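You operate a simulated robot arm through the tools that you are given. There is no shell and no other tool. Be economical: measure what you need, move in short steps, check, and stop when the job is done.

You run a simulated two-armed robot. Do the job below in one go: nothing can be reset, and whatever is moved stays where it is left.

JOB
Wipe up the spill on the top of the wash table with the blue dish cloth and put it back.

Only the result counts: the job must be done as asked and must still hold three seconds after the hand-in. Knocking over, shifting, dropping, spilling or breaking anything else fails it. Flat cloth is picked up by pressing the open fingertips on it (5 to 10 N) and closing them slowly along it; thin cloth reads only 2 to 8 mm in the jaws.

ROBOT AND FRAMES
Two 7-joint arms with two-finger parallel grippers on one trunk, on a base that drives. Base frame: it is fixed to the floor where the robot stands at the start and does not move with it; the origin is under the middle of the robot, x ahead of it, y to its left, z up. Units: mm, rad, N and s.
The left shoulder is at the start at [50, 165, 1130], the right one opposite. With the tool pointing down near the work surface each hand reaches from about 100 to 680 mm from the robot's upright axis, wherever it stands, measured 20 degrees to its own side. Places, roughly: blue dish cloth [600, -100, 800]. Payload 3.91 kg a hand.
The tool frame of a hand sits at the grasp point between the pads (the TCP): z along the fingers, y along the line on which they close. The tips reach 30 mm beyond it. The gripper opens to 110 mm. The fingers are 20 mm wide and 10 mm thick; the gripper's body (48 by 112 mm) begins 55 mm behind the TCP.
Orientation is that of the tool frame in the base frame, as [roll, pitch, yaw] about the fixed x, y, z axes, in that order (R = Rz(yaw) Ry(pitch) Rx(roll)). With the fingers straight down and closing along the base's y, the tool's x points along the base's -x, its y along +y and its z along -z.

CONTROLS
- The arms move only by the tool send_rows. It takes "left_motion", "right_motion" or both (then of equal length, played together; a hand with none holds still); each is one flat list of numbers, 7 for each row, row after row: the shift along the base's x, y, z in cm, then the turn, a rotation vector about the base's x, y, z in rad, then the opening in per cent of the stroke, from 0 (shut) to 100 (fully open). In form: [tx, ty, tz, ax, ay, az, jaw, tx, ty, tz, ax, ay, az, jaw, ...]. A call has 1 to 10 rows; each row is the pose to reach, as a shift and turn from the pose commanded when the call began. Rows are played at 5 a second. More than 50 mm and 0.15 rad between two rows, or a gripper value outside its range, and nothing of the call is played. Where a pose cannot be reached the arm comes as near as it can. A force on the tool above 40 N (or 10 N above the force at the start of the call, whichever is more), or a blocked arm, ends the call early, and 0.2 s more pass. The fingers move at their own pace (about 45 mm/s each) and stop on an object; they squeeze with about 40 N. The grip force told is the motor's: it shows also when the fingers shut on nothing. Time passes only in rows, and 0.2 s behind the last, so rows that repeat a pose let the fingers close. The reply holds the time, the measured pose of the TCP, the force on the tool along the base axes, the opening and the grip force, in the units named above and with some noise, with the torque about the TCP (base axes, N m) and any sound that the robot's microphone picked up.
- Cameras (640 x 400 px; columns grow to the right, rows downward): "scene" is now at [104.2, -49.2, 1298.6]; the picture's right is [-0.55, -0.84, 0.00], its down [-0.49, 0.32, -0.81] and it looks along [0.68, -0.45, -0.59] (base axes); focal length 252 px, centre (320, 200). "left" rides on the left gripper at [72, -17, -103] in its tool frame; the picture's right is [0.23, 0.97, 0.00], its down [-0.76, 0.18, -0.62] and it looks along [-0.61, 0.14, 0.78] (tool axes); focal length 222 px, centre (320, 200). "right" rides on the right gripper at [72, 17, -103] in its tool frame; the picture's right is [-0.23, 0.97, 0.00], its down [-0.76, -0.18, -0.62] and it looks along [-0.61, -0.14, 0.78] (tool axes); focal length 222 px, centre (320, 200). There is no depth. A picture from a camera that has moved, and an enlarged one, comes with that camera's place and axes in the base frame and with its lens.
- get_image(camera): a new picture of that camera. No time passes.
- lift_body(by): slides the trunk up (or, below 0, down) by that many mm; the arms and the scene camera ride with it, the base frame stays. It gives what a move gives, with no picture.
- steer(legs): drives the robot by 1 to 6 legs, each [ahead, left, turn to the left] in mm, mm and rad, along the robot's own axes; the way and the turn of a leg run together, so that a leg with both is an arc; at most 1500 mm and 3.142 rad a leg. The arms and the cameras ride along, it lands a little off, and it stops where it bumps. It gives what a move gives.
- pan_tilt(pan, tilt): turns the head with the scene camera to pan (to the left, within 1.396 rad either way) and tilt (down, from -0.506 to 1.204), counted from straight ahead of the robot. It gives what a move gives.
- inspect(camera, box): a new picture of the part [left, top, right, bottom] of that camera's present view, enlarged. No time passes.
- finish_job(): hands the job in; it is judged then, once.

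Go step by step. Nothing tells you exact positions but the pictures and the camera data: compare them with the known pose of the tool, close in by small moves and look again before you grip or let go. The budget is 120 turns and 100 pictures, counting those below and the enlarged ones. Unless the task says otherwise, let go and move clear before handing in, and close with one line.

The tools are called after "Emit:" as a command line: name --argument value ..., lists and objects as JSON in quotes. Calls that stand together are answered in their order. send_rows: Moves the arms, as the interface text tells. Its arguments: {"type":"object","properties":{"left_motion":{"type":"array"},"right_motion":{"type":"array"}},"required":[]} The other tools are called the same way: lift_body (by) slides the trunk up or down; steer (legs) drives the base; pan_tilt (pan, tilt) turns the head that bears the scene camera; get_image (camera) takes a picture; inspect (camera, box) takes an enlarged picture of a part of a camera's view; finish_job () hands the job in.

At the start:

```text
t: 0.0
left_tool_pos: [412.1, -61.3, 1082.1]
left_ee_rot: [-3.141, 0.0, -3.14]
left_wrist_force: [0.1, -0.3, -0.3]
left_wrist_torque: [0.0, 0.02, -0.01]
left_gripper_width: 110.3
left_grasp_force: 0.0
right_tool_pos: [333.3, -346.5, 1047.7]
right_ee_rot: [-3.141, 0.001, 3.141]
right_wrist_force: [0.1, -0.2, 0.2]
right_wrist_torque: [0.02, 0.04, 0.01]
right_gripper_width: 110.2
right_grasp_force: 0.1
trunk travel left (down, up): [-350.0, 153.0]
robot x, y, heading: [-1.1, 0.1, 0.003]
head pan, tilt: [-0.583, 0.628]
```

scene: 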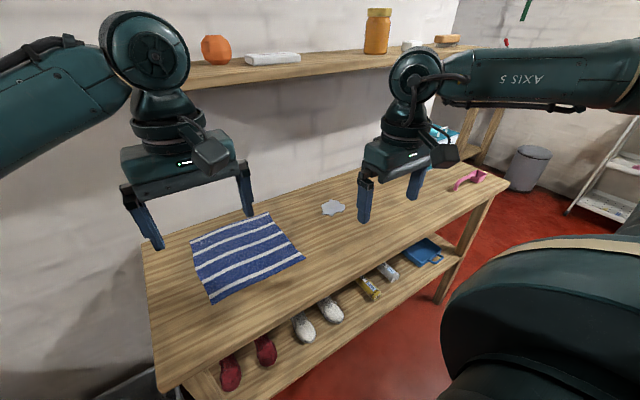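
right: 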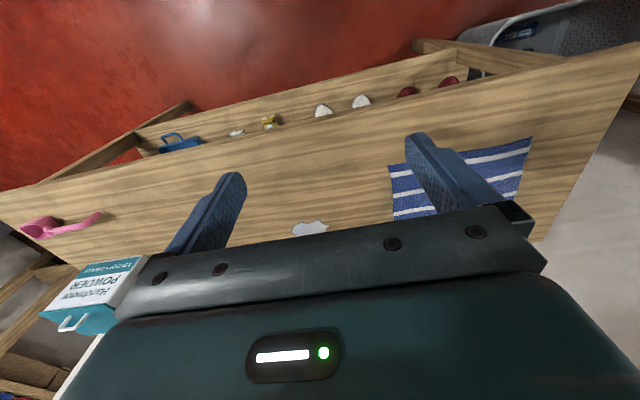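
left: 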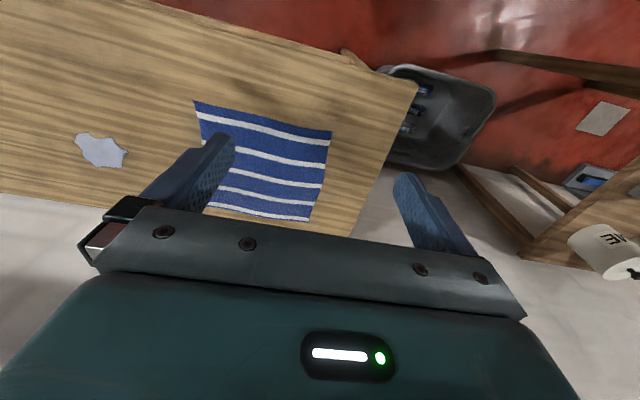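

The cloth lies flat at about x 488–705, y −265 to −25, and the spill is near [619, −441]. I'll move the left arm out of the way, then drive right so the right hand can reach both.

Emit:
send_rows --left_motion '[-1, 4.5, 0, 0, 0, 0, 100, -2, 9, 0, 0, 0, 0, 100, -3, 13.5, 0, 0, 0, 0, 100, -4, 18, 0, 0, 0, 0, 100, -5, 22.5, 0, 0, 0, 0, 100, -6, 27, 0, 0, 0, 0, 100, -7, 31, 0, 0, 0, 0, 100]'

Emit:
steer --legs '[[0, -250, 0]]'

Emit:
pan_tilt --pan 0.0 --tilt 0.75

Emit:
get_image --camera "scene"

```text
t: 1.6
left_tool_pos: [341.5, 249.1, 1078.1]
left_ee_rot: [-3.141, 0.0, -3.141]
left_wrist_force: [0.0, 1.3, -0.4]
left_wrist_torque: [-0.01, -0.01, 0.03]
left_gripper_width: 110.0
left_grasp_force: 0.1
right_tool_pos: [332.6, -347.4, 1048.3]
right_ee_rot: [3.141, 0.001, -3.141]
right_wrist_force: [0.8, -0.5, -0.4]
right_wrist_torque: [-0.01, -0.01, 0.01]
right_gripper_width: 110.1
right_grasp_force: 0.1
trunk travel left (down, up): [-350.0, 153.0]
robot x, y, heading: [-0.6, -0.4, -0.001]
head pan, tilt: [-0.583, 0.628]
```

```text
t: 3.4
left_tool_pos: [341.0, 5.2, 1080.2]
left_ee_rot: [-3.141, 0.0, -3.136]
left_wrist_force: [-0.5, -0.6, 0.6]
left_wrist_torque: [0.03, 0.03, 0.0]
left_gripper_width: 110.0
left_grasp_force: 0.0
right_tool_pos: [333.2, -589.3, 1048.2]
right_ee_rot: [-3.141, 0.001, -3.135]
right_wrist_force: [-0.5, 0.0, -0.2]
right_wrist_torque: [0.0, -0.02, -0.02]
right_gripper_width: 110.0
right_grasp_force: 0.0
trunk travel left (down, up): [-350.0, 153.0]
robot x, y, heading: [-0.7, -245.7, 0.0]
head pan, tilt: [-0.583, 0.628]
```

```text
t: 4.4
left_tool_pos: [341.3, 7.0, 1079.5]
left_ee_rot: [-3.142, 0.002, -3.137]
left_wrist_force: [0.6, -0.6, 0.2]
left_wrist_torque: [-0.01, -0.01, -0.01]
left_gripper_width: 109.9
left_grasp_force: 0.1
right_tool_pos: [334.3, -588.6, 1048.0]
right_ee_rot: [-3.141, -0.001, -3.138]
right_wrist_force: [0.8, 0.1, 0.1]
right_wrist_torque: [-0.04, 0.0, -0.01]
right_gripper_width: 110.1
right_grasp_force: 0.1
trunk travel left (down, up): [-350.0, 153.0]
robot x, y, heading: [-0.5, -240.6, -0.0]
head pan, tilt: [0.0, 0.75]
```

```text
96 pictures are left
camera scene: at [114.5, -244.0, 1288.1], right [0.0, -1.0, 0.0], down [-0.68, 0.0, -0.73], along [0.73, 0.0, -0.68], focal length 252 px, centre (320, 200)
```

scene: 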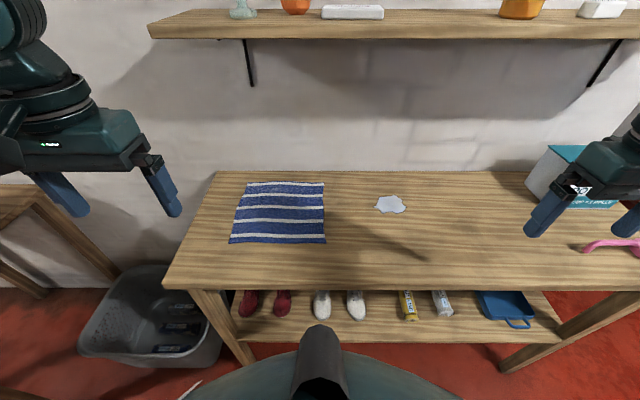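

Cloth spans x 487–719, y −256 to −22 and the spill is about 86 × 60 mm centred at [621, −443]. I'll bring the right hand over the cloth near its spill-side edge.

Emit:
send_rows --right_motion '[2.7, 3.8, 0, 0, 0, 0, 80, 5.4, 7.6, 0, 0, 0, 0, 50, 8.1, 11.4, 0, 0, 0, 0, 50, 10.8, 15.2, 0, 0, 0, 0, 50, 13.5, 19, 0, 0, 0, 0, 50, 16.2, 22.8, 0, 0, 0, 0, 50, 18.9, 26.6, 0, 0, 0, 0, 50, 21.6, 30.4, 0, 0, 0, 0, 50, 24.3, 34.2, 0, 0, 0, 0, 50, 26.9, 37.9, 0, 0, 0, 0, 50]'

Emit:
send_rows --right_motion '[0, 0, -4.5, 0, 0, 0, 50, 0, 0, -9, 0, 0, 0, 50, 0, 0, -13.5, 0, 0, 0, 50, 0, 0, -17, 0, 0, 0, 50, 0, 0, -17, 0, 0, 0, 50]'

Emit:
get_image --camera "scene"

Emit:
get_image --camera "right"

```text
t: 6.6
left_tool_pos: [341.3, 6.5, 1078.4]
left_ee_rot: [-3.141, 0.0, -3.137]
left_wrist_force: [-0.7, -0.4, 0.1]
left_wrist_torque: [-0.03, -0.01, -0.01]
left_gripper_width: 110.2
left_grasp_force: 0.1
right_tool_pos: [477.3, -382.3, 1045.2]
right_ee_rot: [-3.141, 0.0, -3.138]
right_wrist_force: [-0.3, 0.1, -0.5]
right_wrist_torque: [0.01, 0.0, 0.0]
right_gripper_width: 55.1
right_grasp_force: 0.0
right hand out of reach, approached as far as the arm can: row 6, 7, 8, 9, 10
trunk travel left (down, up): [-350.0, 153.0]
robot x, y, heading: [-4.8, -240.1, -0.0]
head pan, tilt: [0.0, 0.75]
```

```text
t: 7.8
left_tool_pos: [341.3, 5.9, 1079.4]
left_ee_rot: [-3.14, -0.001, -3.137]
left_wrist_force: [0.2, -1.0, -0.1]
left_wrist_torque: [-0.01, -0.01, -0.04]
left_gripper_width: 110.0
left_grasp_force: 0.0
right_tool_pos: [461.0, -414.0, 897.9]
right_ee_rot: [3.14, 0.001, -3.137]
right_wrist_force: [-0.6, 0.7, -0.3]
right_wrist_torque: [0.0, -0.01, -0.02]
right_gripper_width: 54.8
right_grasp_force: 0.0
right hand out of reach, approached as far as the arm can: row 2, 3, 4, 5
trunk travel left (down, up): [-350.0, 153.0]
robot x, y, heading: [1.6, -243.7, 0.005]
head pan, tilt: [0.0, 0.75]
```

```text
95 pictures are left
camera scene: at [114.5, -243.9, 1288.1], right [0.0, -1.0, 0.0], down [-0.68, 0.0, -0.73], along [0.73, 0.0, -0.68], focal length 252 px, centre (320, 200)
```

scene: 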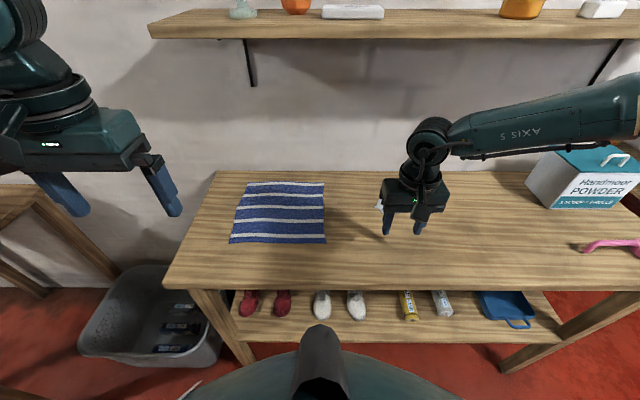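

```text
94 pictures are left
camera right: at [389.7, -396.4, 999.9], right [0.22, 0.97, 0.0], down [0.76, -0.17, 0.62], along [0.61, -0.14, -0.78], focal length 222 px, centre (320, 200)
```

right: 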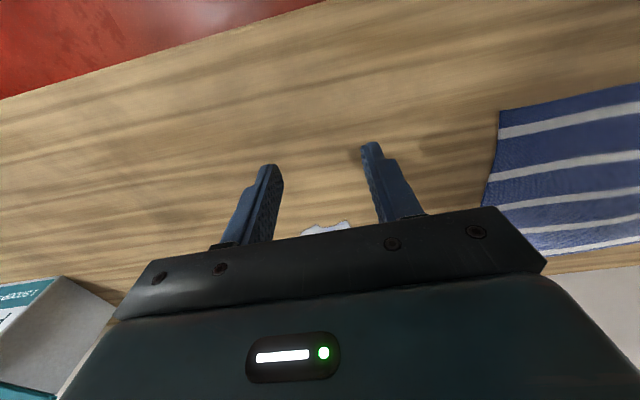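

The right hand stopped short of its target, at [461, −414]. I'll check how far it reaches from here and look down to see how much room there is to drive ahead.

Emit:
send_rows --right_motion '[3, 0, 0, 0, 0, 0, 50, 6, 0, 0, 0, 0, 0, 50, 9, 0, 0, 0, 0, 0, 50, 12, 0, 0, 0, 0, 0, 50]'

Emit:
pan_tilt --pan 0.0 --tilt 1.2

Emit:
get_image --camera "scene"

```text
t: 8.8
left_tool_pos: [340.9, 5.7, 1079.4]
left_ee_rot: [3.141, 0.0, -3.137]
left_wrist_force: [-0.7, 0.2, -0.5]
left_wrist_torque: [-0.02, -0.01, 0.04]
left_gripper_width: 110.0
left_grasp_force: 0.1
right_tool_pos: [520.0, -452.7, 923.2]
right_ee_rot: [-3.142, 0.001, -3.137]
right_wrist_force: [-0.2, 0.0, 0.2]
right_wrist_torque: [-0.01, 0.0, 0.01]
right_gripper_width: 54.9
right_grasp_force: 0.1
right hand out of reach, approached as far as the arm can: row 1, 2, 3, 4
trunk travel left (down, up): [-350.0, 153.0]
robot x, y, heading: [-2.5, -246.8, 0.007]
head pan, tilt: [0.0, 0.75]
```

```text
t: 9.7
left_tool_pos: [341.0, 6.3, 1079.7]
left_ee_rot: [-3.141, -0.001, -3.137]
left_wrist_force: [-0.1, 0.3, -0.1]
left_wrist_torque: [-0.02, 0.04, 0.01]
left_gripper_width: 110.2
left_grasp_force: 0.0
right_tool_pos: [518.5, -451.6, 923.2]
right_ee_rot: [-3.141, -0.001, -3.136]
right_wrist_force: [-0.2, 0.4, 0.2]
right_wrist_torque: [-0.02, 0.01, 0.03]
right_gripper_width: 55.1
right_grasp_force: 0.0
trunk travel left (down, up): [-350.0, 153.0]
robot x, y, heading: [0.4, -243.0, 0.001]
head pan, tilt: [0.0, 1.201]
```

```text
93 pictures are left
camera scene: at [87.6, -244.1, 1256.4], right [0.0, -1.0, 0.0], down [-0.93, 0.0, -0.36], along [0.36, 0.0, -0.93], focal length 252 px, centre (320, 200)
```

scene: 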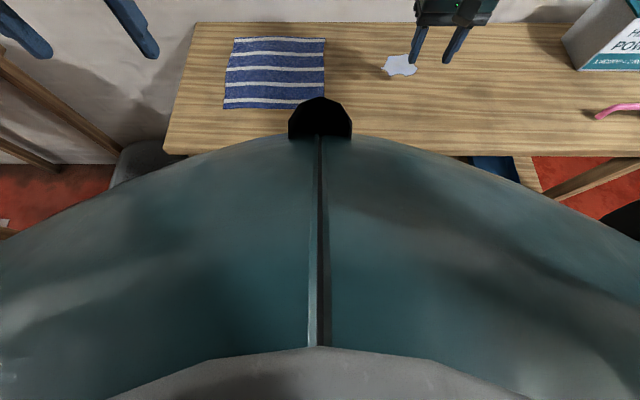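

The limits don't look like a pure distance limit; the arm seems caught in an awkward elbow pose. I'll back off, go low, and come forward on its own side.

Emit:
send_rows --right_motion '[-4.5, -2, 1, 0, 0, 0, 50, -9, -4, 1, 0, 0, 0, 50, -13, -6, 0, 0, 0, 0, 50, -13, -6, -4, 0, 0, 0, 50, -9, -6, -4, 0, 0, 0, 50, -5, -6, -4, 0, 0, 0, 50, -1, -6, -4, 0, 0, 0, 50, 3, -6, -4, 0, 0, 0, 50, 7, -6, -4, 0, 0, 0, 50]'

Emit:
pan_tilt --pan -0.4 --tilt 0.5

Emit:
get_image --camera "scene"

```text
refused: row 1 steps farther than a row can; nothing moved
```

```text
t: 10.8
left_tool_pos: [340.1, 6.2, 1080.1]
left_ee_rot: [3.141, -0.001, -3.136]
left_wrist_force: [0.4, 0.2, -0.1]
left_wrist_torque: [0.0, 0.02, -0.01]
left_gripper_width: 110.1
left_grasp_force: 0.1
right_tool_pos: [519.6, -452.0, 922.6]
right_ee_rot: [-3.141, 0.002, -3.137]
right_wrist_force: [0.0, -0.6, 0.1]
right_wrist_torque: [0.01, -0.01, 0.0]
right_gripper_width: 55.2
right_grasp_force: 0.2
trunk travel left (down, up): [-350.0, 153.0]
robot x, y, heading: [-0.8, -243.3, 0.001]
head pan, tilt: [-0.4, 0.499]
```

```text
92 pictures are left
camera scene: at [115.6, -279.3, 1310.0], right [-0.38, -0.92, 0.0], down [-0.44, 0.18, -0.88], along [0.81, -0.34, -0.48], focal length 252 px, centre (320, 200)
```

scene: 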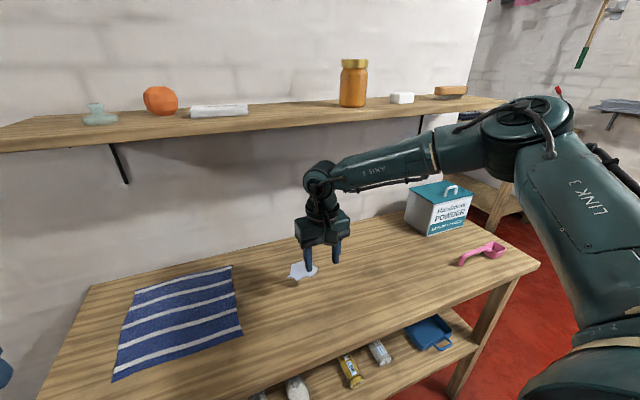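

My first row was just over the step limit. I'll resend with smaller steps, and watch the elbow, which sits out to the right near the shelf.

Emit:
send_rows --right_motion '[-4, -2, 1, 0, 0, 0, 50, -8, -4, 1, 0, 0, 0, 50, -12, -6, 0, 0, 0, 0, 50, -13, -6, -4, 0, 0, 0, 50, -9, -6, -5, 0, 0, 0, 50, -5, -6, -5, 0, 0, 0, 50, -1, -6, -5, 0, 0, 0, 50, 3, -6, -5, 0, 0, 0, 50]'

Emit:
get_image --camera "scene"

```text
t: 12.6
left_tool_pos: [339.8, 4.9, 1079.3]
left_ee_rot: [-3.141, -0.001, -3.136]
left_wrist_force: [-0.7, -0.4, 0.7]
left_wrist_torque: [0.01, -0.05, 0.0]
left_gripper_width: 110.1
left_grasp_force: 0.2
right_tool_pos: [538.8, -522.5, 881.3]
right_ee_rot: [3.14, 0.002, -3.137]
right_wrist_force: [0.4, 1.5, -0.4]
right_wrist_torque: [0.01, 0.0, -0.01]
right_gripper_width: 54.9
right_grasp_force: 0.0
right hand out of reach, approached as far as the arm can: row 8
trunk travel left (down, up): [-350.0, 153.0]
robot x, y, heading: [-0.2, -241.2, 0.001]
head pan, tilt: [-0.4, 0.499]
```

```text
91 pictures are left
camera scene: at [115.2, -279.6, 1310.1], right [-0.39, -0.92, 0.0], down [-0.44, 0.18, -0.88], along [0.81, -0.34, -0.48], focal length 252 px, centre (320, 200)
```

scene: 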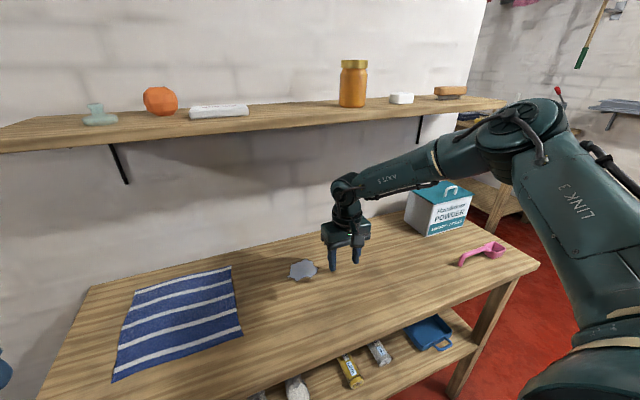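

The hand is now at [539, −522, 881] and reach seems to improve lower down. I'll lower it and test whether it reaches above the spill without touching it.

Emit:
send_rows --right_motion '[0, 1, -2, 0, 0, 0, 50, 1.5, 4, -2.5, 0, 0, 0, 50, 4, 7, -2.5, 0, 0, 0, 50, 8, 8, -2.5, 0, 0, 0, 50, 8, 8, -2.5, 0, 0, 0, 50]'

```text
t: 13.8
left_tool_pos: [341.7, 6.5, 1079.1]
left_ee_rot: [-3.14, -0.001, -3.137]
left_wrist_force: [-0.1, 0.7, -0.4]
left_wrist_torque: [0.0, -0.01, -0.01]
left_gripper_width: 109.9
left_grasp_force: 0.1
right_tool_pos: [532.4, -491.2, 898.4]
right_ee_rot: [-3.141, 0.0, -3.139]
right_wrist_force: [0.0, -0.1, 0.4]
right_wrist_torque: [-0.03, -0.02, 0.0]
right_gripper_width: 55.2
right_grasp_force: 0.0
right hand out of reach, approached as far as the arm can: row 1, 2, 3, 4, 5
trunk travel left (down, up): [-350.0, 153.0]
robot x, y, heading: [-0.6, -242.7, 0.003]
head pan, tilt: [-0.4, 0.499]
```

Going lower pushed the arm back up, so a joint limit is in the way. I'll turn the wrist counter-clockwise and see if that frees the reach.

Emit:
send_rows --right_motion '[-1, 0, 0, 0, 0, 0.14, 50, -2, 0, 0, 0, 0, 0.28, 50, -2, 0, 0, 0, 0, 0.42, 50, -2, 0, -1, 0, 0, 0.56, 50, -1, 2, -2, 0, 0, 0.7, 50, 1, 4, -4, 0, 0, 0.8, 50, 4, 5, -4, 0, 0, 0.8, 50, 8, 5, -4, 0, 0, 0.8, 50, 8, 5, -4, 0, 0, 0.8, 50]'

Emit:
get_image --camera "scene"

```text
t: 15.8
left_tool_pos: [339.9, 5.0, 1079.1]
left_ee_rot: [3.14, -0.001, -3.136]
left_wrist_force: [-0.2, 0.3, 0.5]
left_wrist_torque: [0.01, 0.01, 0.01]
left_gripper_width: 110.0
left_grasp_force: 0.1
right_tool_pos: [473.4, -433.7, 883.1]
right_ee_rot: [-3.137, 0.0, -2.34]
right_wrist_force: [-0.8, 0.4, 0.4]
right_wrist_torque: [-0.03, 0.0, 0.0]
right_gripper_width: 55.2
right_grasp_force: 0.1
right hand out of reach, approached as far as the arm can: row 5, 6, 7, 8, 9
trunk travel left (down, up): [-350.0, 153.0]
robot x, y, heading: [2.2, -239.8, -0.002]
head pan, tilt: [-0.4, 0.499]
```

```text
90 pictures are left
camera scene: at [115.6, -279.3, 1310.1], right [-0.39, -0.92, 0.0], down [-0.44, 0.18, -0.88], along [0.81, -0.34, -0.48], focal length 252 px, centre (320, 200)
```

scene: 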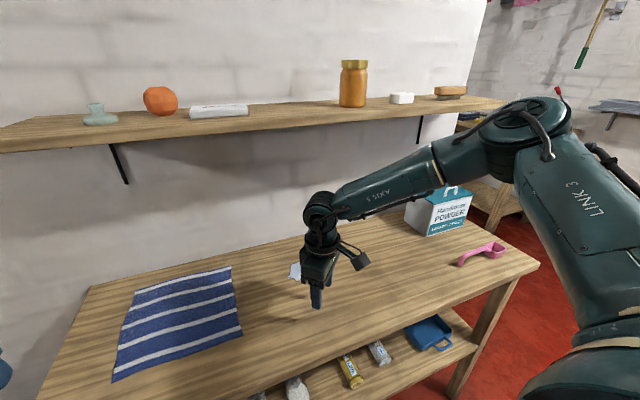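

Turning the wrist didn't help; the right elbow is folded outwards. I'll pull the right hand back and test the left arm, coming down first so it stays under the shelf.

Emit:
send_rows --right_motion '[-3, -3, 1, 0, 0, -0.14, 50, -6, -6, 2, 0, 0, -0.28, 50, -9, -8, 3, 0, 0, -0.42, 50, -12, -10, 4, 0, 0, -0.56, 50, -14, -12, 5, 0, 0, -0.7, 50, -16, -14, 6, 0, 0, -0.8, 50]' --left_motion '[0, 0, -4, 0, 0, 0, 50, 0, 0, -8, 0, 0, 0, 50, 0, 0, -12, 0, 0, 0, 50, 0, 0, -16, 0, 0, 0, 50, 3, 0, -19, 0, 0, 0, 50, 7, 0, -20, 0, 0, 0, 50]'

Emit:
pan_tilt --pan 0.35 --tilt 0.5

Emit:
get_image --camera "scene"

```text
t: 17.1
left_tool_pos: [410.2, 9.3, 877.0]
left_ee_rot: [3.14, -0.001, -3.137]
left_wrist_force: [0.0, -0.3, 0.3]
left_wrist_torque: [0.0, 0.0, -0.02]
left_gripper_width: 54.9
left_grasp_force: 0.2
right_tool_pos: [320.5, -571.8, 939.4]
right_ee_rot: [3.139, 0.001, -3.14]
right_wrist_force: [-0.6, 0.0, 0.4]
right_wrist_torque: [0.04, -0.01, -0.01]
right_gripper_width: 55.0
right_grasp_force: 0.0
trunk travel left (down, up): [-350.0, 153.0]
robot x, y, heading: [-0.2, -242.6, 0.003]
head pan, tilt: [-0.4, 0.499]
```

```text
t: 18.2
left_tool_pos: [410.2, 8.8, 878.4]
left_ee_rot: [-3.141, 0.0, -3.136]
left_wrist_force: [-0.7, 0.4, -0.1]
left_wrist_torque: [0.01, 0.02, 0.0]
left_gripper_width: 54.9
left_grasp_force: 0.0
right_tool_pos: [320.7, -571.0, 938.2]
right_ee_rot: [-3.141, 0.001, -3.135]
right_wrist_force: [1.2, 0.7, 0.3]
right_wrist_torque: [0.02, 0.02, 0.03]
right_gripper_width: 55.0
right_grasp_force: 0.1
trunk travel left (down, up): [-350.0, 153.0]
robot x, y, heading: [-0.3, -243.2, 0.007]
head pan, tilt: [0.351, 0.499]
```

```text
89 pictures are left
camera scene: at [117.0, -212.8, 1310.1], right [0.35, -0.94, 0.0], down [-0.45, -0.17, -0.88], along [0.82, 0.3, -0.48], focal length 252 px, centre (320, 200)
```

scene: 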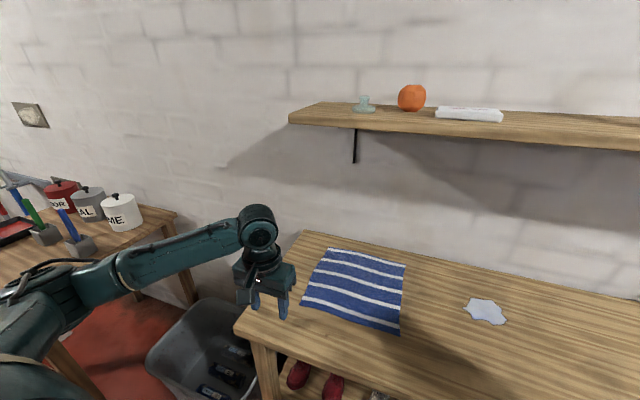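

The left elbow is lower and in a better pose. I'll extend the left hand forward over the cloth, staying 50 mm above it.

Emit:
send_rows --left_motion '[4, -1, 0, 0, 0, 0, 50, 8, -2, 0, 0, 0, 0, 50, 12, -3, 0, 0, 0, 0, 50, 15, -5, 0, 0, 0, 0, 50, 17, -8, 0, 0, 0, 0, 50, 19, -11, 0, 0, 0, 0, 50, 19, -13, 0, 0, 0, 0, 50, 19, -13, 0, 0, 0, 0, 50]'

Emit:
get_image --camera "scene"

```text
t: 20.1
left_tool_pos: [601.4, -124.3, 877.8]
left_ee_rot: [-3.139, 0.0, -3.136]
left_wrist_force: [0.7, 0.4, -0.1]
left_wrist_torque: [-0.03, -0.04, 0.01]
left_gripper_width: 55.1
left_grasp_force: 0.1
right_tool_pos: [320.8, -572.2, 939.1]
right_ee_rot: [3.141, 0.0, -3.136]
right_wrist_force: [0.1, 0.5, 0.4]
right_wrist_torque: [-0.03, -0.06, -0.01]
right_gripper_width: 54.9
right_grasp_force: 0.0
trunk travel left (down, up): [-350.0, 153.0]
robot x, y, heading: [2.2, -245.5, -0.004]
head pan, tilt: [0.351, 0.499]
```

```text
88 pictures are left
camera scene: at [116.9, -212.6, 1310.1], right [0.35, -0.94, 0.0], down [-0.45, -0.17, -0.88], along [0.82, 0.31, -0.48], focal length 252 px, centre (320, 200)
```

scene: 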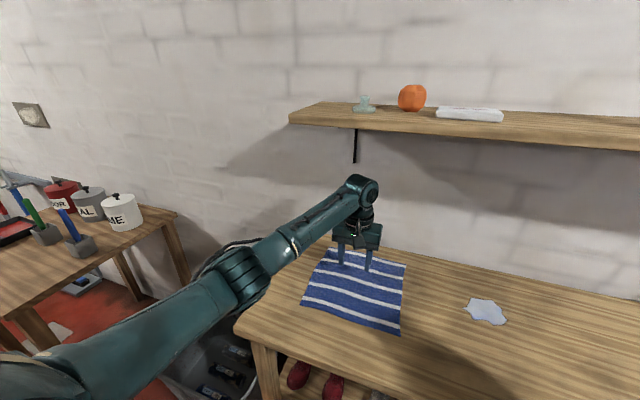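

The left arm reaches well. I'll move to the cloth's spill-side edge at y≈−205 and come down close.

Emit:
send_rows --left_motion '[0, -4, 0, 0, 0, 0, 50, 0, -8, -1, 0, 0, 0, 50, 0, -8, -3, 0, 0, 0, 50, 0, -8, -3, 0, 0, 0, 50]'

Emit:
get_image --camera "left"

Emit:
inspect --camera "scene" --box '[260, 160, 540, 360]'

```text
t: 21.1
left_tool_pos: [598.7, -204.0, 848.0]
left_ee_rot: [3.141, 0.0, -3.135]
left_wrist_force: [0.3, 0.6, 0.7]
left_wrist_torque: [-0.01, -0.04, 0.01]
left_gripper_width: 55.1
left_grasp_force: 0.1
right_tool_pos: [320.0, -572.2, 938.8]
right_ee_rot: [-3.141, 0.0, -3.137]
right_wrist_force: [0.5, 0.2, -0.5]
right_wrist_torque: [-0.02, -0.02, 0.01]
right_gripper_width: 55.0
right_grasp_force: 0.0
trunk travel left (down, up): [-350.0, 153.0]
robot x, y, heading: [2.9, -243.9, 0.005]
head pan, tilt: [0.351, 0.499]
```

```text
87 pictures are left
camera left: at [526.6, -221.3, 951.6], right [-0.23, 0.97, 0.0], down [0.76, 0.18, 0.62], along [0.61, 0.14, -0.78], focal length 222 px, centre (320, 200)
```

left: 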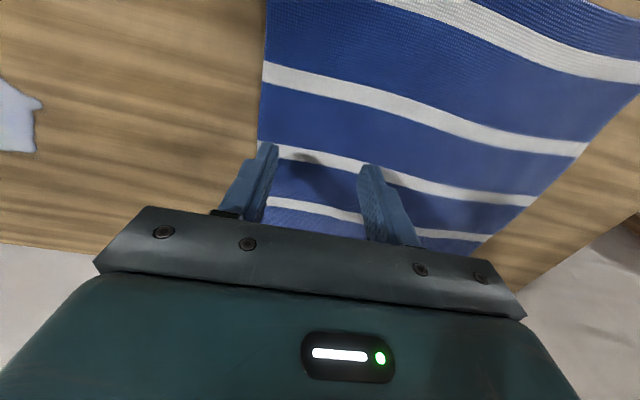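

```text
2.00 times, centred on (400, 260) of scene
camera zoom: at [116.9, -212.7, 1310.1], right [0.35, -0.94, 0.0], down [-0.45, -0.17, -0.88], along [0.82, 0.31, -0.48], focal length 504 px, centre (160, 80)
```

zoom: 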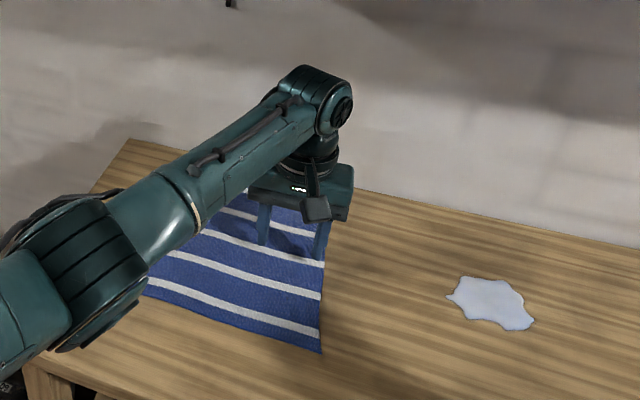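

The fingers are just inside the cloth's edge. I'll shift 10 mm inwards and come down gently to touch.

Emit:
send_rows --left_motion '[0, 1, -0.6, 0, 0, 0, 50, 0, 1, -1.2, 0, 0, 0, 50, 0, 1, -1.6, 0, 0, 0, 50, 0, 1, -1.6, 0, 0, 0, 50]'

```text
t: 22.1
left_tool_pos: [600.3, -193.3, 833.2]
left_ee_rot: [-3.14, 0.001, -3.138]
left_wrist_force: [0.2, -0.1, -0.3]
left_wrist_torque: [-0.02, -0.02, 0.0]
left_gripper_width: 55.0
left_grasp_force: 0.0
right_tool_pos: [320.2, -572.4, 938.5]
right_ee_rot: [-3.142, -0.001, -3.136]
right_wrist_force: [0.1, 0.1, 0.4]
right_wrist_torque: [0.03, 0.02, 0.03]
right_gripper_width: 55.1
right_grasp_force: 0.1
trunk travel left (down, up): [-350.0, 153.0]
robot x, y, heading: [2.3, -244.3, -0.003]
head pan, tilt: [0.351, 0.499]
```

Emit:
send_rows --left_motion '[0, 0, -0.2, 0, 0, 0, 50, 0, 0, -0.4, 0, 0, 0, 50, 0, 0, -0.4, 0, 0, 0, 50]'

```text
t: 22.9
left_tool_pos: [600.3, -193.3, 831.2]
left_ee_rot: [-3.141, 0.005, -3.137]
left_wrist_force: [-0.9, 4.3, 15.6]
left_wrist_torque: [0.12, 0.07, 0.01]
left_gripper_width: 55.0
left_grasp_force: 0.0
right_tool_pos: [319.3, -571.7, 939.8]
right_ee_rot: [-3.141, 0.002, -3.136]
right_wrist_force: [0.0, 0.0, 0.6]
right_wrist_torque: [-0.03, 0.01, 0.03]
right_gripper_width: 55.0
right_grasp_force: 0.1
trunk travel left (down, up): [-350.0, 153.0]
robot x, y, heading: [-0.6, -244.4, 0.003]
head pan, tilt: [0.351, 0.499]
```

Contact at z≈831 with 15.6 N. I'll ease up about 1 mm to get 7 N and close slowly.

Emit:
send_rows --left_motion '[0, 0, 0.12, 0, 0, 0, 50, 0, 0, 0.12, 0, 0, 0, 45, 0, 0, 0.12, 0, 0, 0, 40]'

```text
t: 23.6
left_tool_pos: [599.4, -193.7, 831.2]
left_ee_rot: [3.14, 0.003, -3.138]
left_wrist_force: [0.9, 0.2, 13.0]
left_wrist_torque: [-0.06, 0.03, -0.03]
left_gripper_width: 42.6
left_grasp_force: 0.0
right_tool_pos: [320.2, -572.1, 939.6]
right_ee_rot: [3.141, 0.002, -3.137]
right_wrist_force: [-0.5, -0.6, -0.2]
right_wrist_torque: [0.01, -0.01, -0.02]
right_gripper_width: 55.0
right_grasp_force: 0.1
trunk travel left (down, up): [-350.0, 153.0]
robot x, y, heading: [1.4, -242.7, 0.005]
head pan, tilt: [0.351, 0.499]
```

Emit:
send_rows --left_motion '[0, 0, 0.1, 0, 0, 0, 36, 0, 0, 0.1, 0, 0, 0, 32, 0, 0, 0.1, 0, 0, 0, 28]'

Emit:
get_image --camera "left"

```text
t: 24.4
left_tool_pos: [599.2, -192.8, 831.8]
left_ee_rot: [3.141, 0.0, -3.137]
left_wrist_force: [-1.2, 0.4, 9.0]
left_wrist_torque: [-0.05, -0.02, 0.02]
left_gripper_width: 31.3
left_grasp_force: 0.6
right_tool_pos: [319.2, -571.0, 940.4]
right_ee_rot: [3.14, 0.003, -3.137]
right_wrist_force: [0.0, -0.2, -0.1]
right_wrist_torque: [0.03, 0.01, -0.01]
right_gripper_width: 55.1
right_grasp_force: 0.2
trunk travel left (down, up): [-350.0, 153.0]
robot x, y, heading: [-1.6, -240.1, 0.007]
head pan, tilt: [0.351, 0.499]
```

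```text
85 pictures are left
camera left: at [528.8, -210.0, 934.4], right [-0.23, 0.97, 0.0], down [0.76, 0.18, 0.62], along [0.61, 0.14, -0.78], focal length 222 px, centre (320, 200)
```

left: 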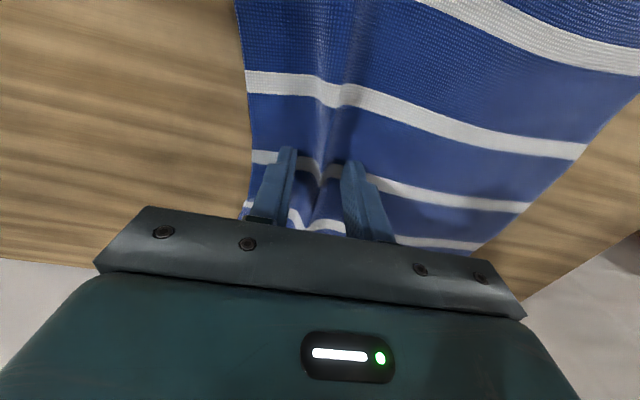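

A ridge is forming between the fingers. I'll keep closing.

Emit:
send_rows --left_motion '[0, 0, 0, 0, 0, 0, 24, 0, 0, 0, 0, 0, 0, 20, 0, 0, 0, 0, 0, 0, 16, 0, 0, 0, 0, 0, 0, 12, 0, 0, 0, 0, 0, 0, 8, 0, 0, 0, 0, 0, 0, 4, 0, 0, 0, 0, 0, 0, 0, 0, 0, 0, 0, 0, 0, 0]'

Emit:
get_image --camera "left"

```text
t: 26.2
left_tool_pos: [600.2, -192.9, 830.9]
left_ee_rot: [-3.141, -0.001, -3.136]
left_wrist_force: [-0.6, 1.2, 6.7]
left_wrist_torque: [0.07, 0.04, 0.03]
left_gripper_width: 1.9
left_grasp_force: 39.8
right_tool_pos: [319.5, -572.5, 939.6]
right_ee_rot: [3.141, 0.0, -3.136]
right_wrist_force: [0.2, 0.3, -0.1]
right_wrist_torque: [0.01, 0.02, -0.01]
right_gripper_width: 54.8
right_grasp_force: 0.1
trunk travel left (down, up): [-350.0, 153.0]
robot x, y, heading: [1.8, -245.9, 0.0]
head pan, tilt: [0.351, 0.499]
```

```text
84 pictures are left
camera left: at [529.0, -209.8, 934.4], right [-0.23, 0.97, 0.0], down [0.76, 0.18, 0.62], along [0.61, 0.15, -0.78], focal length 222 px, centre (320, 200)
```

left: 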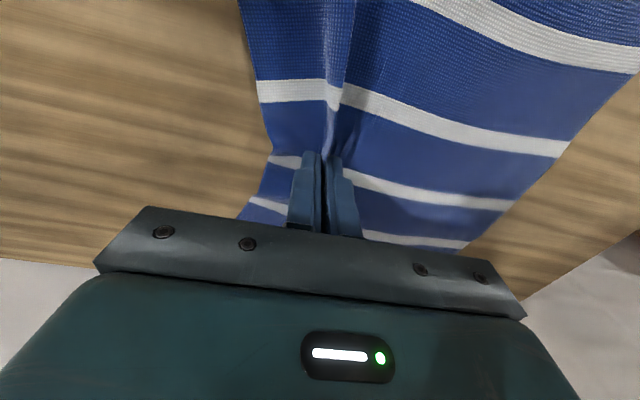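

Width is 1.9 mm, so the pinch probably holds. I'll lift a little to check.

Emit:
send_rows --left_motion '[0, 0, 2, 0, 0, 0, 0, 0, 0, 4, 0, 0, 0, 0, 0, 0, 4, 0, 0, 0, 0]'

Emit:
get_image --camera "left"

Emit:
get_image --camera "scene"

```text
t: 27.1
left_tool_pos: [601.4, -193.5, 870.5]
left_ee_rot: [3.141, -0.002, -3.137]
left_wrist_force: [-0.7, -0.2, 0.5]
left_wrist_torque: [0.02, 0.02, 0.03]
left_gripper_width: 2.0
left_grasp_force: 40.6
right_tool_pos: [319.7, -571.3, 939.5]
right_ee_rot: [3.14, -0.002, -3.137]
right_wrist_force: [0.2, -0.5, -0.5]
right_wrist_torque: [-0.03, -0.02, 0.05]
right_gripper_width: 55.0
right_grasp_force: 0.0
trunk travel left (down, up): [-350.0, 153.0]
robot x, y, heading: [-3.0, -244.2, 0.007]
head pan, tilt: [0.351, 0.499]
```

```text
83 pictures are left
camera left: at [530.5, -209.3, 973.7], right [-0.23, 0.97, 0.0], down [0.76, 0.18, 0.62], along [0.61, 0.14, -0.78], focal length 222 px, centre (320, 200)
```

left: 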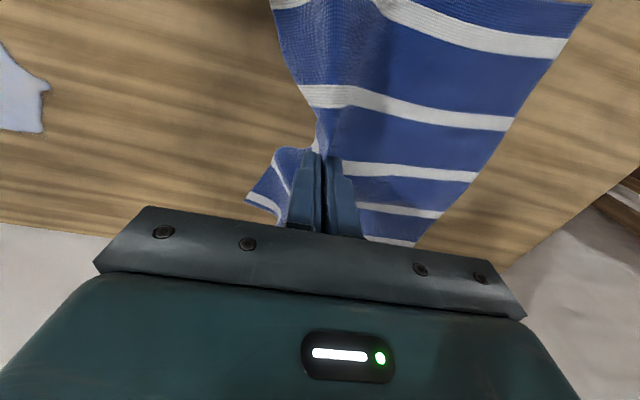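

```text
82 pictures are left
camera scene: at [116.9, -212.7, 1310.1], right [0.35, -0.94, 0.0], down [-0.45, -0.17, -0.88], along [0.82, 0.31, -0.48], focal length 252 px, centre (320, 200)
```

scene: 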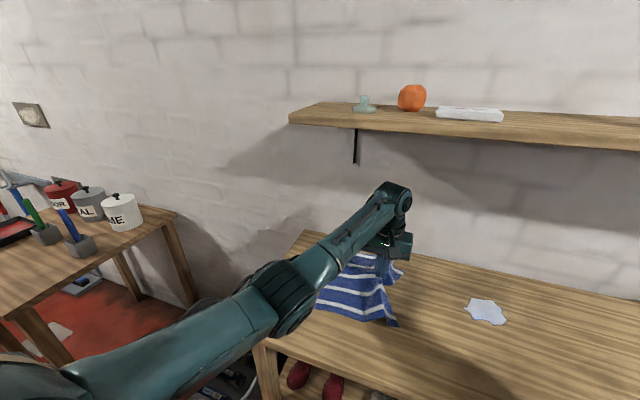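

The cloth is held. I'll drive right 250 mm so the hand brings the cloth to the spill.

Emit:
steer --legs '[[0, -250, 0]]'

Emit:
get_image --camera "scene"

Emit:
get_image --camera "left"

```text
t: 28.9
left_tool_pos: [603.3, -447.7, 871.0]
left_ee_rot: [3.141, 0.001, -3.141]
left_wrist_force: [0.1, -1.0, 0.4]
left_wrist_torque: [-0.01, 0.04, 0.0]
left_gripper_width: 1.8
left_grasp_force: 40.0
right_tool_pos: [318.8, -825.7, 937.9]
right_ee_rot: [3.141, -0.001, -3.138]
right_wrist_force: [-0.2, -0.1, -0.2]
right_wrist_torque: [-0.02, 0.0, -0.01]
right_gripper_width: 54.9
right_grasp_force: 0.0
trunk travel left (down, up): [-350.0, 153.0]
robot x, y, heading: [0.6, -494.4, 0.002]
head pan, tilt: [0.351, 0.499]
```

```text
81 pictures are left
camera scene: at [117.7, -465.7, 1310.1], right [0.34, -0.94, 0.0], down [-0.45, -0.16, -0.88], along [0.82, 0.3, -0.48], focal length 252 px, centre (320, 200)
```

scene: 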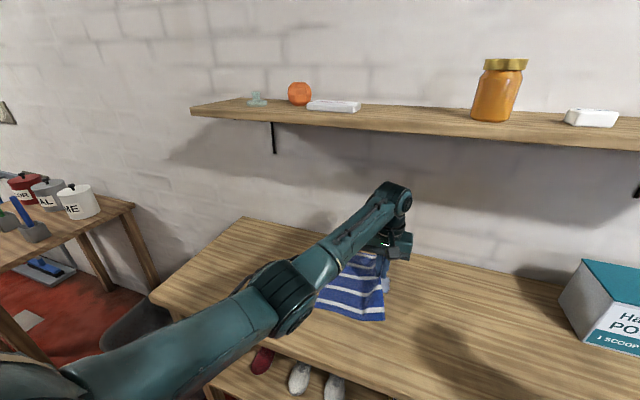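

```text
80 pictures are left
camera left: at [531.4, -463.4, 973.7], right [-0.23, 0.97, 0.0], down [0.76, 0.18, 0.62], along [0.61, 0.14, -0.78], focal length 222 px, centre (320, 200)
```

left: 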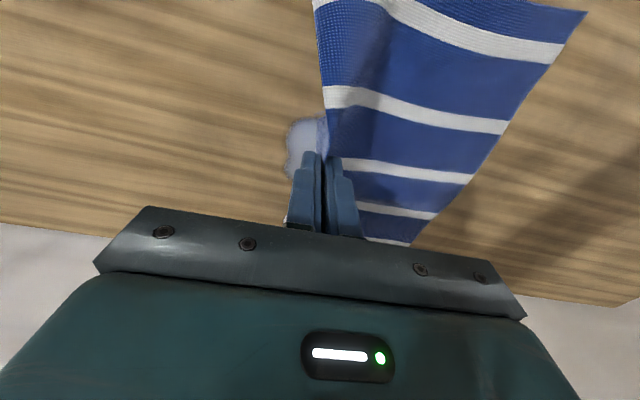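

The hand is at the spill's left half. I'll lower the cloth to the table just left of it and make a light first stroke.

Emit:
send_rows --left_motion '[0, 4, -1, 0, 0, 0, 0, 0, 6.5, -3, 0, 0, 0, 0, 0, 6.5, -4, 0, 0, 0, 0, 0, 4, -4, 0, 0, 0, 0, 0, 1.5, -4, 0, 0, 0, 0, 0, -1, -4, 0, 0, 0, 0, 0, -3.5, -4, 0, 0, 0, 0, 0, -5.5, -4, 0, 0, 0, 0, 0, -5.5, -4, 0, 0, 0, 0]'

Emit:
get_image --camera "left"

```text
t: 30.9
left_tool_pos: [603.8, -501.0, 832.3]
left_ee_rot: [3.141, 0.005, -3.141]
left_wrist_force: [0.3, 3.8, 11.7]
left_wrist_torque: [0.02, 0.02, -0.02]
left_gripper_width: 2.1
left_grasp_force: 40.3
right_tool_pos: [320.5, -825.4, 939.7]
right_ee_rot: [-3.141, 0.002, -3.14]
right_wrist_force: [0.0, 0.0, 0.2]
right_wrist_torque: [-0.01, 0.0, -0.01]
right_gripper_width: 54.9
right_grasp_force: 0.0
trunk travel left (down, up): [-350.0, 153.0]
robot x, y, heading: [0.3, -491.4, 0.008]
head pan, tilt: [0.351, 0.499]
```

```text
79 pictures are left
camera left: at [531.8, -516.8, 935.2], right [-0.23, 0.97, 0.0], down [0.76, 0.18, 0.63], along [0.61, 0.14, -0.78], focal length 222 px, centre (320, 200)
```

left: 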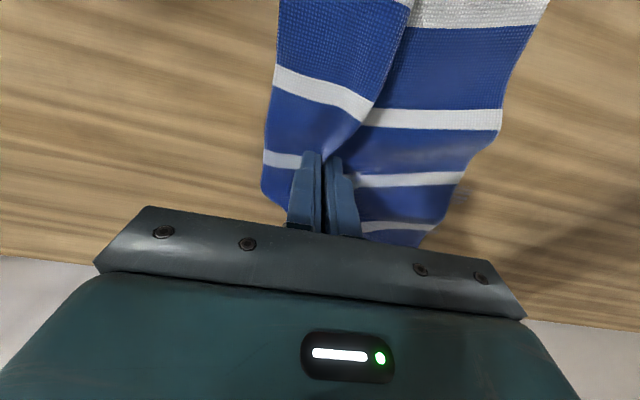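

The stroke went well at about 12 N. I'll zigzag back and forth across the rest of the spill.

Emit:
send_rows --left_motion '[2, 0, 0, 0, 0, 0, 0, 2, 3, 0, 0, 0, 0, 0, 2, 6, 0, 0, 0, 0, 0, 2, 9, 0, 0, 0, 0, 0, 2, 12, 0, 0, 0, 0, 0, 4, 12, 0, 0, 0, 0, 0, 4, 9, 0, 0, 0, 0, 0, 4, 6, 0, 0, 0, 0, 0, 4, 3, 0, 0, 0, 0, 0, 4, 0, 0, 0, 0, 0, 0]'

Emit:
send_rows --left_motion '[1.5, 0, 0, 0, 0, 0, 0, 1.5, 4, 0, 0, 0, 0, 0, 1.5, 8, 0, 0, 0, 0, 0, 1.5, 12, 0, 0, 0, 0, 0, -2.5, 12, 0, 0, 0, 0, 0, -5.5, 12, 0, 0, 0, 0, 0, -5.5, 8, 0, 0, 0, 0, 0, -5.5, 4, 0, 0, 0, 0, 0, -5.5, 0, 0, 0, 0, 0, 0]'

Emit:
get_image --camera "left"

Emit:
get_image --camera "scene"

```text
t: 33.1
left_tool_pos: [608.5, -489.8, 833.4]
left_ee_rot: [3.139, 0.0, -3.141]
left_wrist_force: [0.5, -0.3, 3.1]
left_wrist_torque: [-0.01, 0.01, -0.01]
left_gripper_width: 2.2
left_grasp_force: 39.8
left hand out of reach, approached as far as the arm can: row 1, 2, 7, 8, 9, 10
right_tool_pos: [318.4, -826.7, 939.6]
right_ee_rot: [3.14, -0.001, -3.14]
right_wrist_force: [0.1, -0.2, -0.4]
right_wrist_torque: [0.0, 0.03, 0.02]
right_gripper_width: 54.6
right_grasp_force: 0.2
trunk travel left (down, up): [-350.0, 153.0]
robot x, y, heading: [1.1, -492.0, 0.003]
head pan, tilt: [0.351, 0.499]
```

```text
t: 35.1
left_tool_pos: [600.1, -509.1, 832.6]
left_ee_rot: [-3.14, 0.004, -3.137]
left_wrist_force: [5.0, 6.6, 24.3]
left_wrist_torque: [0.14, -0.16, 0.01]
left_gripper_width: 2.1
left_grasp_force: 40.1
left hand out of reach, approached as far as the arm can: row 1, 3, 4, 5, 6, 7, 8, 9
right_tool_pos: [318.9, -825.8, 940.2]
right_ee_rot: [3.141, 0.0, -3.139]
right_wrist_force: [0.5, 0.3, 0.0]
right_wrist_torque: [0.02, 0.01, 0.0]
right_gripper_width: 54.9
right_grasp_force: 0.1
trunk travel left (down, up): [-350.0, 153.0]
robot x, y, heading: [0.4, -495.5, 0.001]
head pan, tilt: [0.351, 0.499]
```

```text
78 pictures are left
camera left: at [528.6, -524.2, 935.2], right [-0.23, 0.97, 0.0], down [0.76, 0.18, 0.63], along [0.61, 0.14, -0.78], focal length 222 px, centre (320, 200)
```

left: 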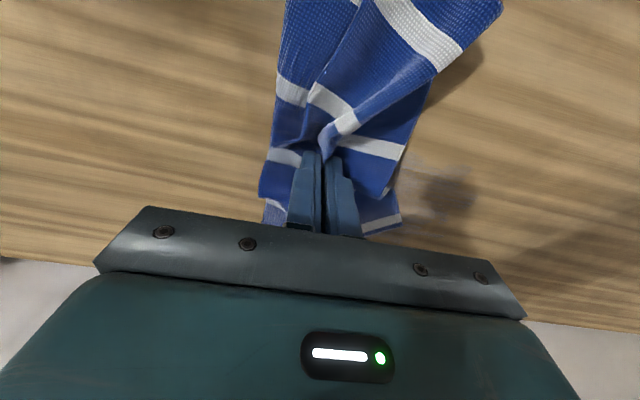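

```text
77 pictures are left
camera scene: at [115.7, -465.0, 1310.1], right [0.34, -0.94, 0.0], down [-0.45, -0.17, -0.88], along [0.83, 0.3, -0.48], focal length 252 px, centre (320, 200)
```

scene: 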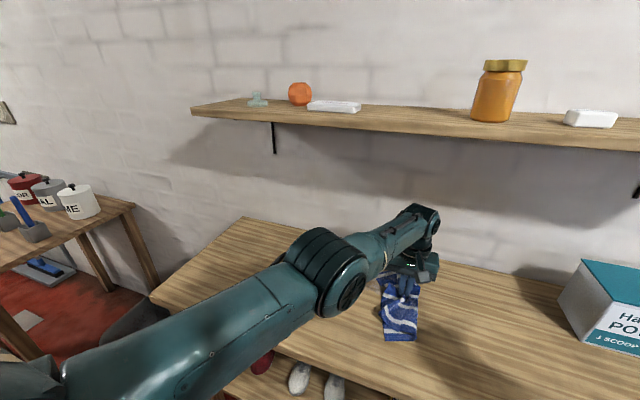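

Most of the spill is gone, with faint remains near [600, −417], but the left arm is at its reach limit here. I'll lift, move left, and turn the robot a little to the right to gain reach.

Emit:
send_rows --left_motion '[0, 1, 2, 0, 0, 0, 0, 0, 3, 5, 0, 0, 0, 0, 0, 7, 6, 0, 0, 0, 0, -2, 11, 6, 0, 0, 0, 0, -3, 14, 6, 0, 0, 0, 0, -3, 14, 6, 0, 0, 0, 0]'

Emit:
steer --legs '[[0, 0, -0.35]]'

Emit:
get_image --camera "left"

Emit:
get_image --camera "scene"

```text
t: 36.5
left_tool_pos: [647.5, -384.7, 884.1]
left_ee_rot: [-3.14, -0.002, -3.139]
left_wrist_force: [-0.3, 0.4, -0.3]
left_wrist_torque: [0.0, -0.02, 0.02]
left_gripper_width: 2.3
left_grasp_force: 39.6
left hand out of reach, approached as far as the arm can: row 1, 2, 3, 4, 5, 6
right_tool_pos: [320.4, -827.3, 939.6]
right_ee_rot: [3.141, 0.002, -3.141]
right_wrist_force: [0.0, -0.2, -0.3]
right_wrist_torque: [-0.01, 0.02, 0.01]
right_gripper_width: 55.1
right_grasp_force: 0.1
trunk travel left (down, up): [-350.0, 153.0]
robot x, y, heading: [1.5, -492.4, -0.004]
head pan, tilt: [0.351, 0.499]
```

```text
t: 38.0
left_tool_pos: [645.9, -610.5, 884.3]
left_ee_rot: [-3.14, -0.002, 2.796]
left_wrist_force: [0.1, 0.4, -0.3]
left_wrist_torque: [0.0, 0.02, 0.03]
left_gripper_width: 2.2
left_grasp_force: 39.3
right_tool_pos: [189.0, -913.0, 938.8]
right_ee_rot: [3.14, 0.001, 2.796]
right_wrist_force: [0.0, -0.7, -0.6]
right_wrist_torque: [0.02, -0.01, -0.02]
right_gripper_width: 55.0
right_grasp_force: 0.0
trunk travel left (down, up): [-350.0, 153.0]
robot x, y, heading: [1.8, -495.6, -0.348]
head pan, tilt: [0.351, 0.499]
```

```text
76 pictures are left
camera left: at [573.2, -601.9, 987.9], right [0.12, 0.99, 0.0], down [0.78, -0.09, 0.62], along [0.62, -0.07, -0.78], focal length 222 px, centre (320, 200)
```

left: 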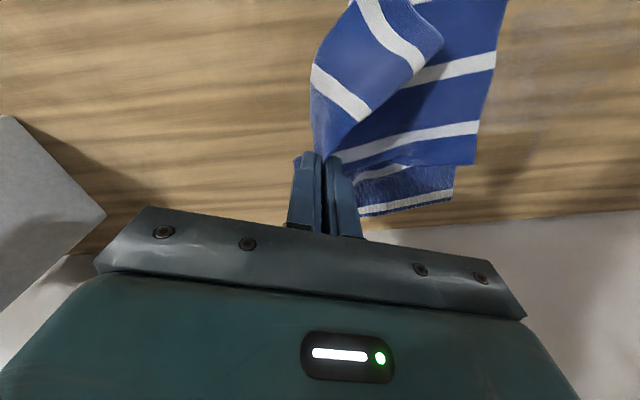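

```text
75 pictures are left
camera scene: at [121.4, -506.2, 1310.1], right [0.0, -1.0, 0.0], down [-0.48, 0.0, -0.88], along [0.88, 0.0, -0.48], focal length 252 px, centre (320, 200)
```

scene: 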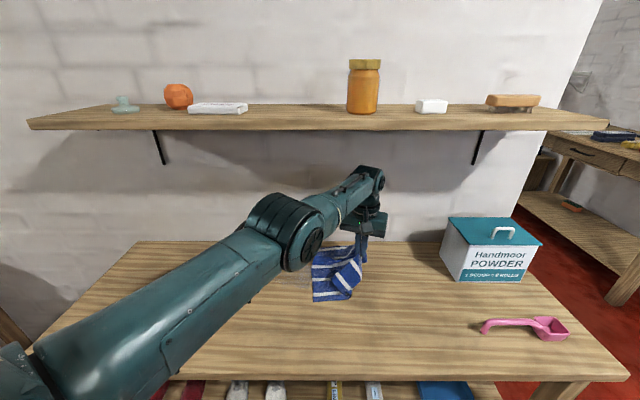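

I'll check for remaining spill now that the hand is off to the side.

Emit:
inspect --camera "scene" --box '[230, 230, 390, 330]'

Emit:
inspect --camera "left" --box '[400, 20, 640, 220]'

```text
4.00 times, centred on (310, 280) of scene
camera zoom: at [121.4, -506.2, 1310.1], right [0.0, -1.0, 0.0], down [-0.48, 0.0, -0.88], along [0.88, 0.0, -0.48], focal length 1009 px, centre (360, -120)
```

zoom: 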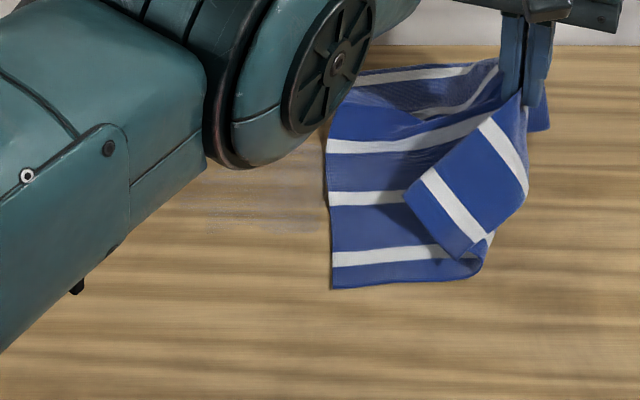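

```text
2.00 times, centred on (520, 120) of left
camera zoom: at [573.2, -601.9, 987.9], right [0.12, 0.99, 0.0], down [0.78, -0.09, 0.62], along [0.62, -0.07, -0.78], focal length 444 px, centre (-80, 360)
```

zoom: 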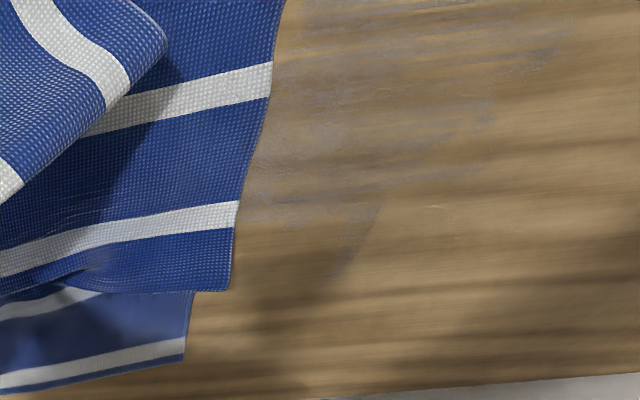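

A thin smeared film remains over about x 590–680, y −470 to −380. I'll wipe it lane by lane.

Emit:
send_rows --left_motion '[-1, 4, -2, 0, 0, 0, 0, -3, 8, -3.5, 0, 0, 0, 0, -5.2, 11.5, -4.6, 0, 0, 0, 0, -5.2, 11.5, -5.3, 0, 0, 0, 0, -5.2, 15, -5.3, 0, 0, 0, 0, -5.2, 19, -5.3, 0, 0, 0, 0, -5.2, 23, -5.3, 0, 0, 0, 0, -3.7, 23, -5.3, 0, 0, 0, 0, -3.7, 19, -5.3, 0, 0, 0, 0, -3.7, 15, -5.3, 0, 0, 0, 0]'

```text
t: 39.0
left_tool_pos: [678.7, -539.8, 832.8]
left_ee_rot: [-3.13, 0.02, 2.789]
left_wrist_force: [-5.7, 0.1, 14.9]
left_wrist_torque: [-0.1, 0.19, 0.0]
left_gripper_width: 1.7
left_grasp_force: 40.0
left hand out of reach, approached as far as the arm can: row 1, 2, 3, 4, 5
right_tool_pos: [186.1, -913.3, 939.1]
right_ee_rot: [3.141, 0.002, 2.794]
right_wrist_force: [-0.3, 0.3, 0.5]
right_wrist_torque: [0.01, 0.0, 0.02]
right_gripper_width: 55.1
right_grasp_force: 0.1
trunk travel left (down, up): [-350.0, 153.0]
robot x, y, heading: [1.6, -495.1, -0.348]
head pan, tilt: [0.351, 0.499]
stopped in row 5 (left hand): the force on the tool passed its limit (the readings are from after the stop); the commanded pose is now the measured one
```

The commanded pose had drifted from the measured one after the earlier out-of-reach rows; it's now synced at [679, −540, 833]. I'll lift slightly and start the lanes again from there.

Emit:
send_rows --left_motion '[-2, 0, 2, 0, 0, 0, 0, -5, 2, 2, 0, 0, 0, 0, -8.5, 5, 1.5, 0, 0, 0, 0, -8.5, 5, 0, 0, 0, 0, 0, -8.5, 9, -0.1, 0, 0, 0, 0, -8.5, 13, -0.1, 0, 0, 0, 0, -8.5, 17, -0.1, 0, 0, 0, 0, -7, 17, -0.1, 0, 0, 0, 0, -7, 13, -0.1, 0, 0, 0, 0, -7, 9, -0.1, 0, 0, 0, 0]'

Emit:
get_image --camera "left"

```text
t: 40.1
left_tool_pos: [685.8, -532.9, 833.2]
left_ee_rot: [-3.124, 0.035, 2.786]
left_wrist_force: [-7.4, 0.2, 17.1]
left_wrist_torque: [-0.04, 0.36, -0.01]
left_gripper_width: 2.1
left_grasp_force: 40.0
left hand out of reach, approached as far as the arm can: row 1, 2, 3, 4, 5
right_tool_pos: [187.7, -915.1, 940.2]
right_ee_rot: [-3.141, 0.002, 2.795]
right_wrist_force: [1.3, 0.6, 0.6]
right_wrist_torque: [-0.03, -0.01, -0.01]
right_gripper_width: 54.9
right_grasp_force: 0.0
trunk travel left (down, up): [-350.0, 153.0]
robot x, y, heading: [-2.3, -493.9, -0.346]
head pan, tilt: [0.351, 0.499]
stopped in row 5 (left hand): the force on the tool passed its limit (the readings are from after the stop); the commanded pose is now the measured one
```

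```text
72 pictures are left
camera left: at [610.1, -519.6, 933.3], right [0.13, 0.99, -0.02], down [0.76, -0.08, 0.65], along [0.64, -0.1, -0.76], focal length 222 px, centre (320, 200)
```

left: 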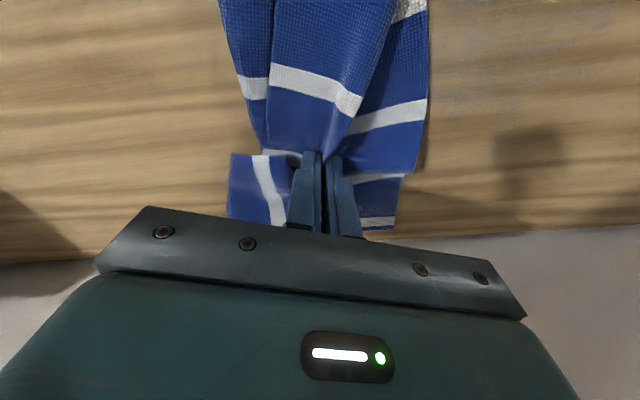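

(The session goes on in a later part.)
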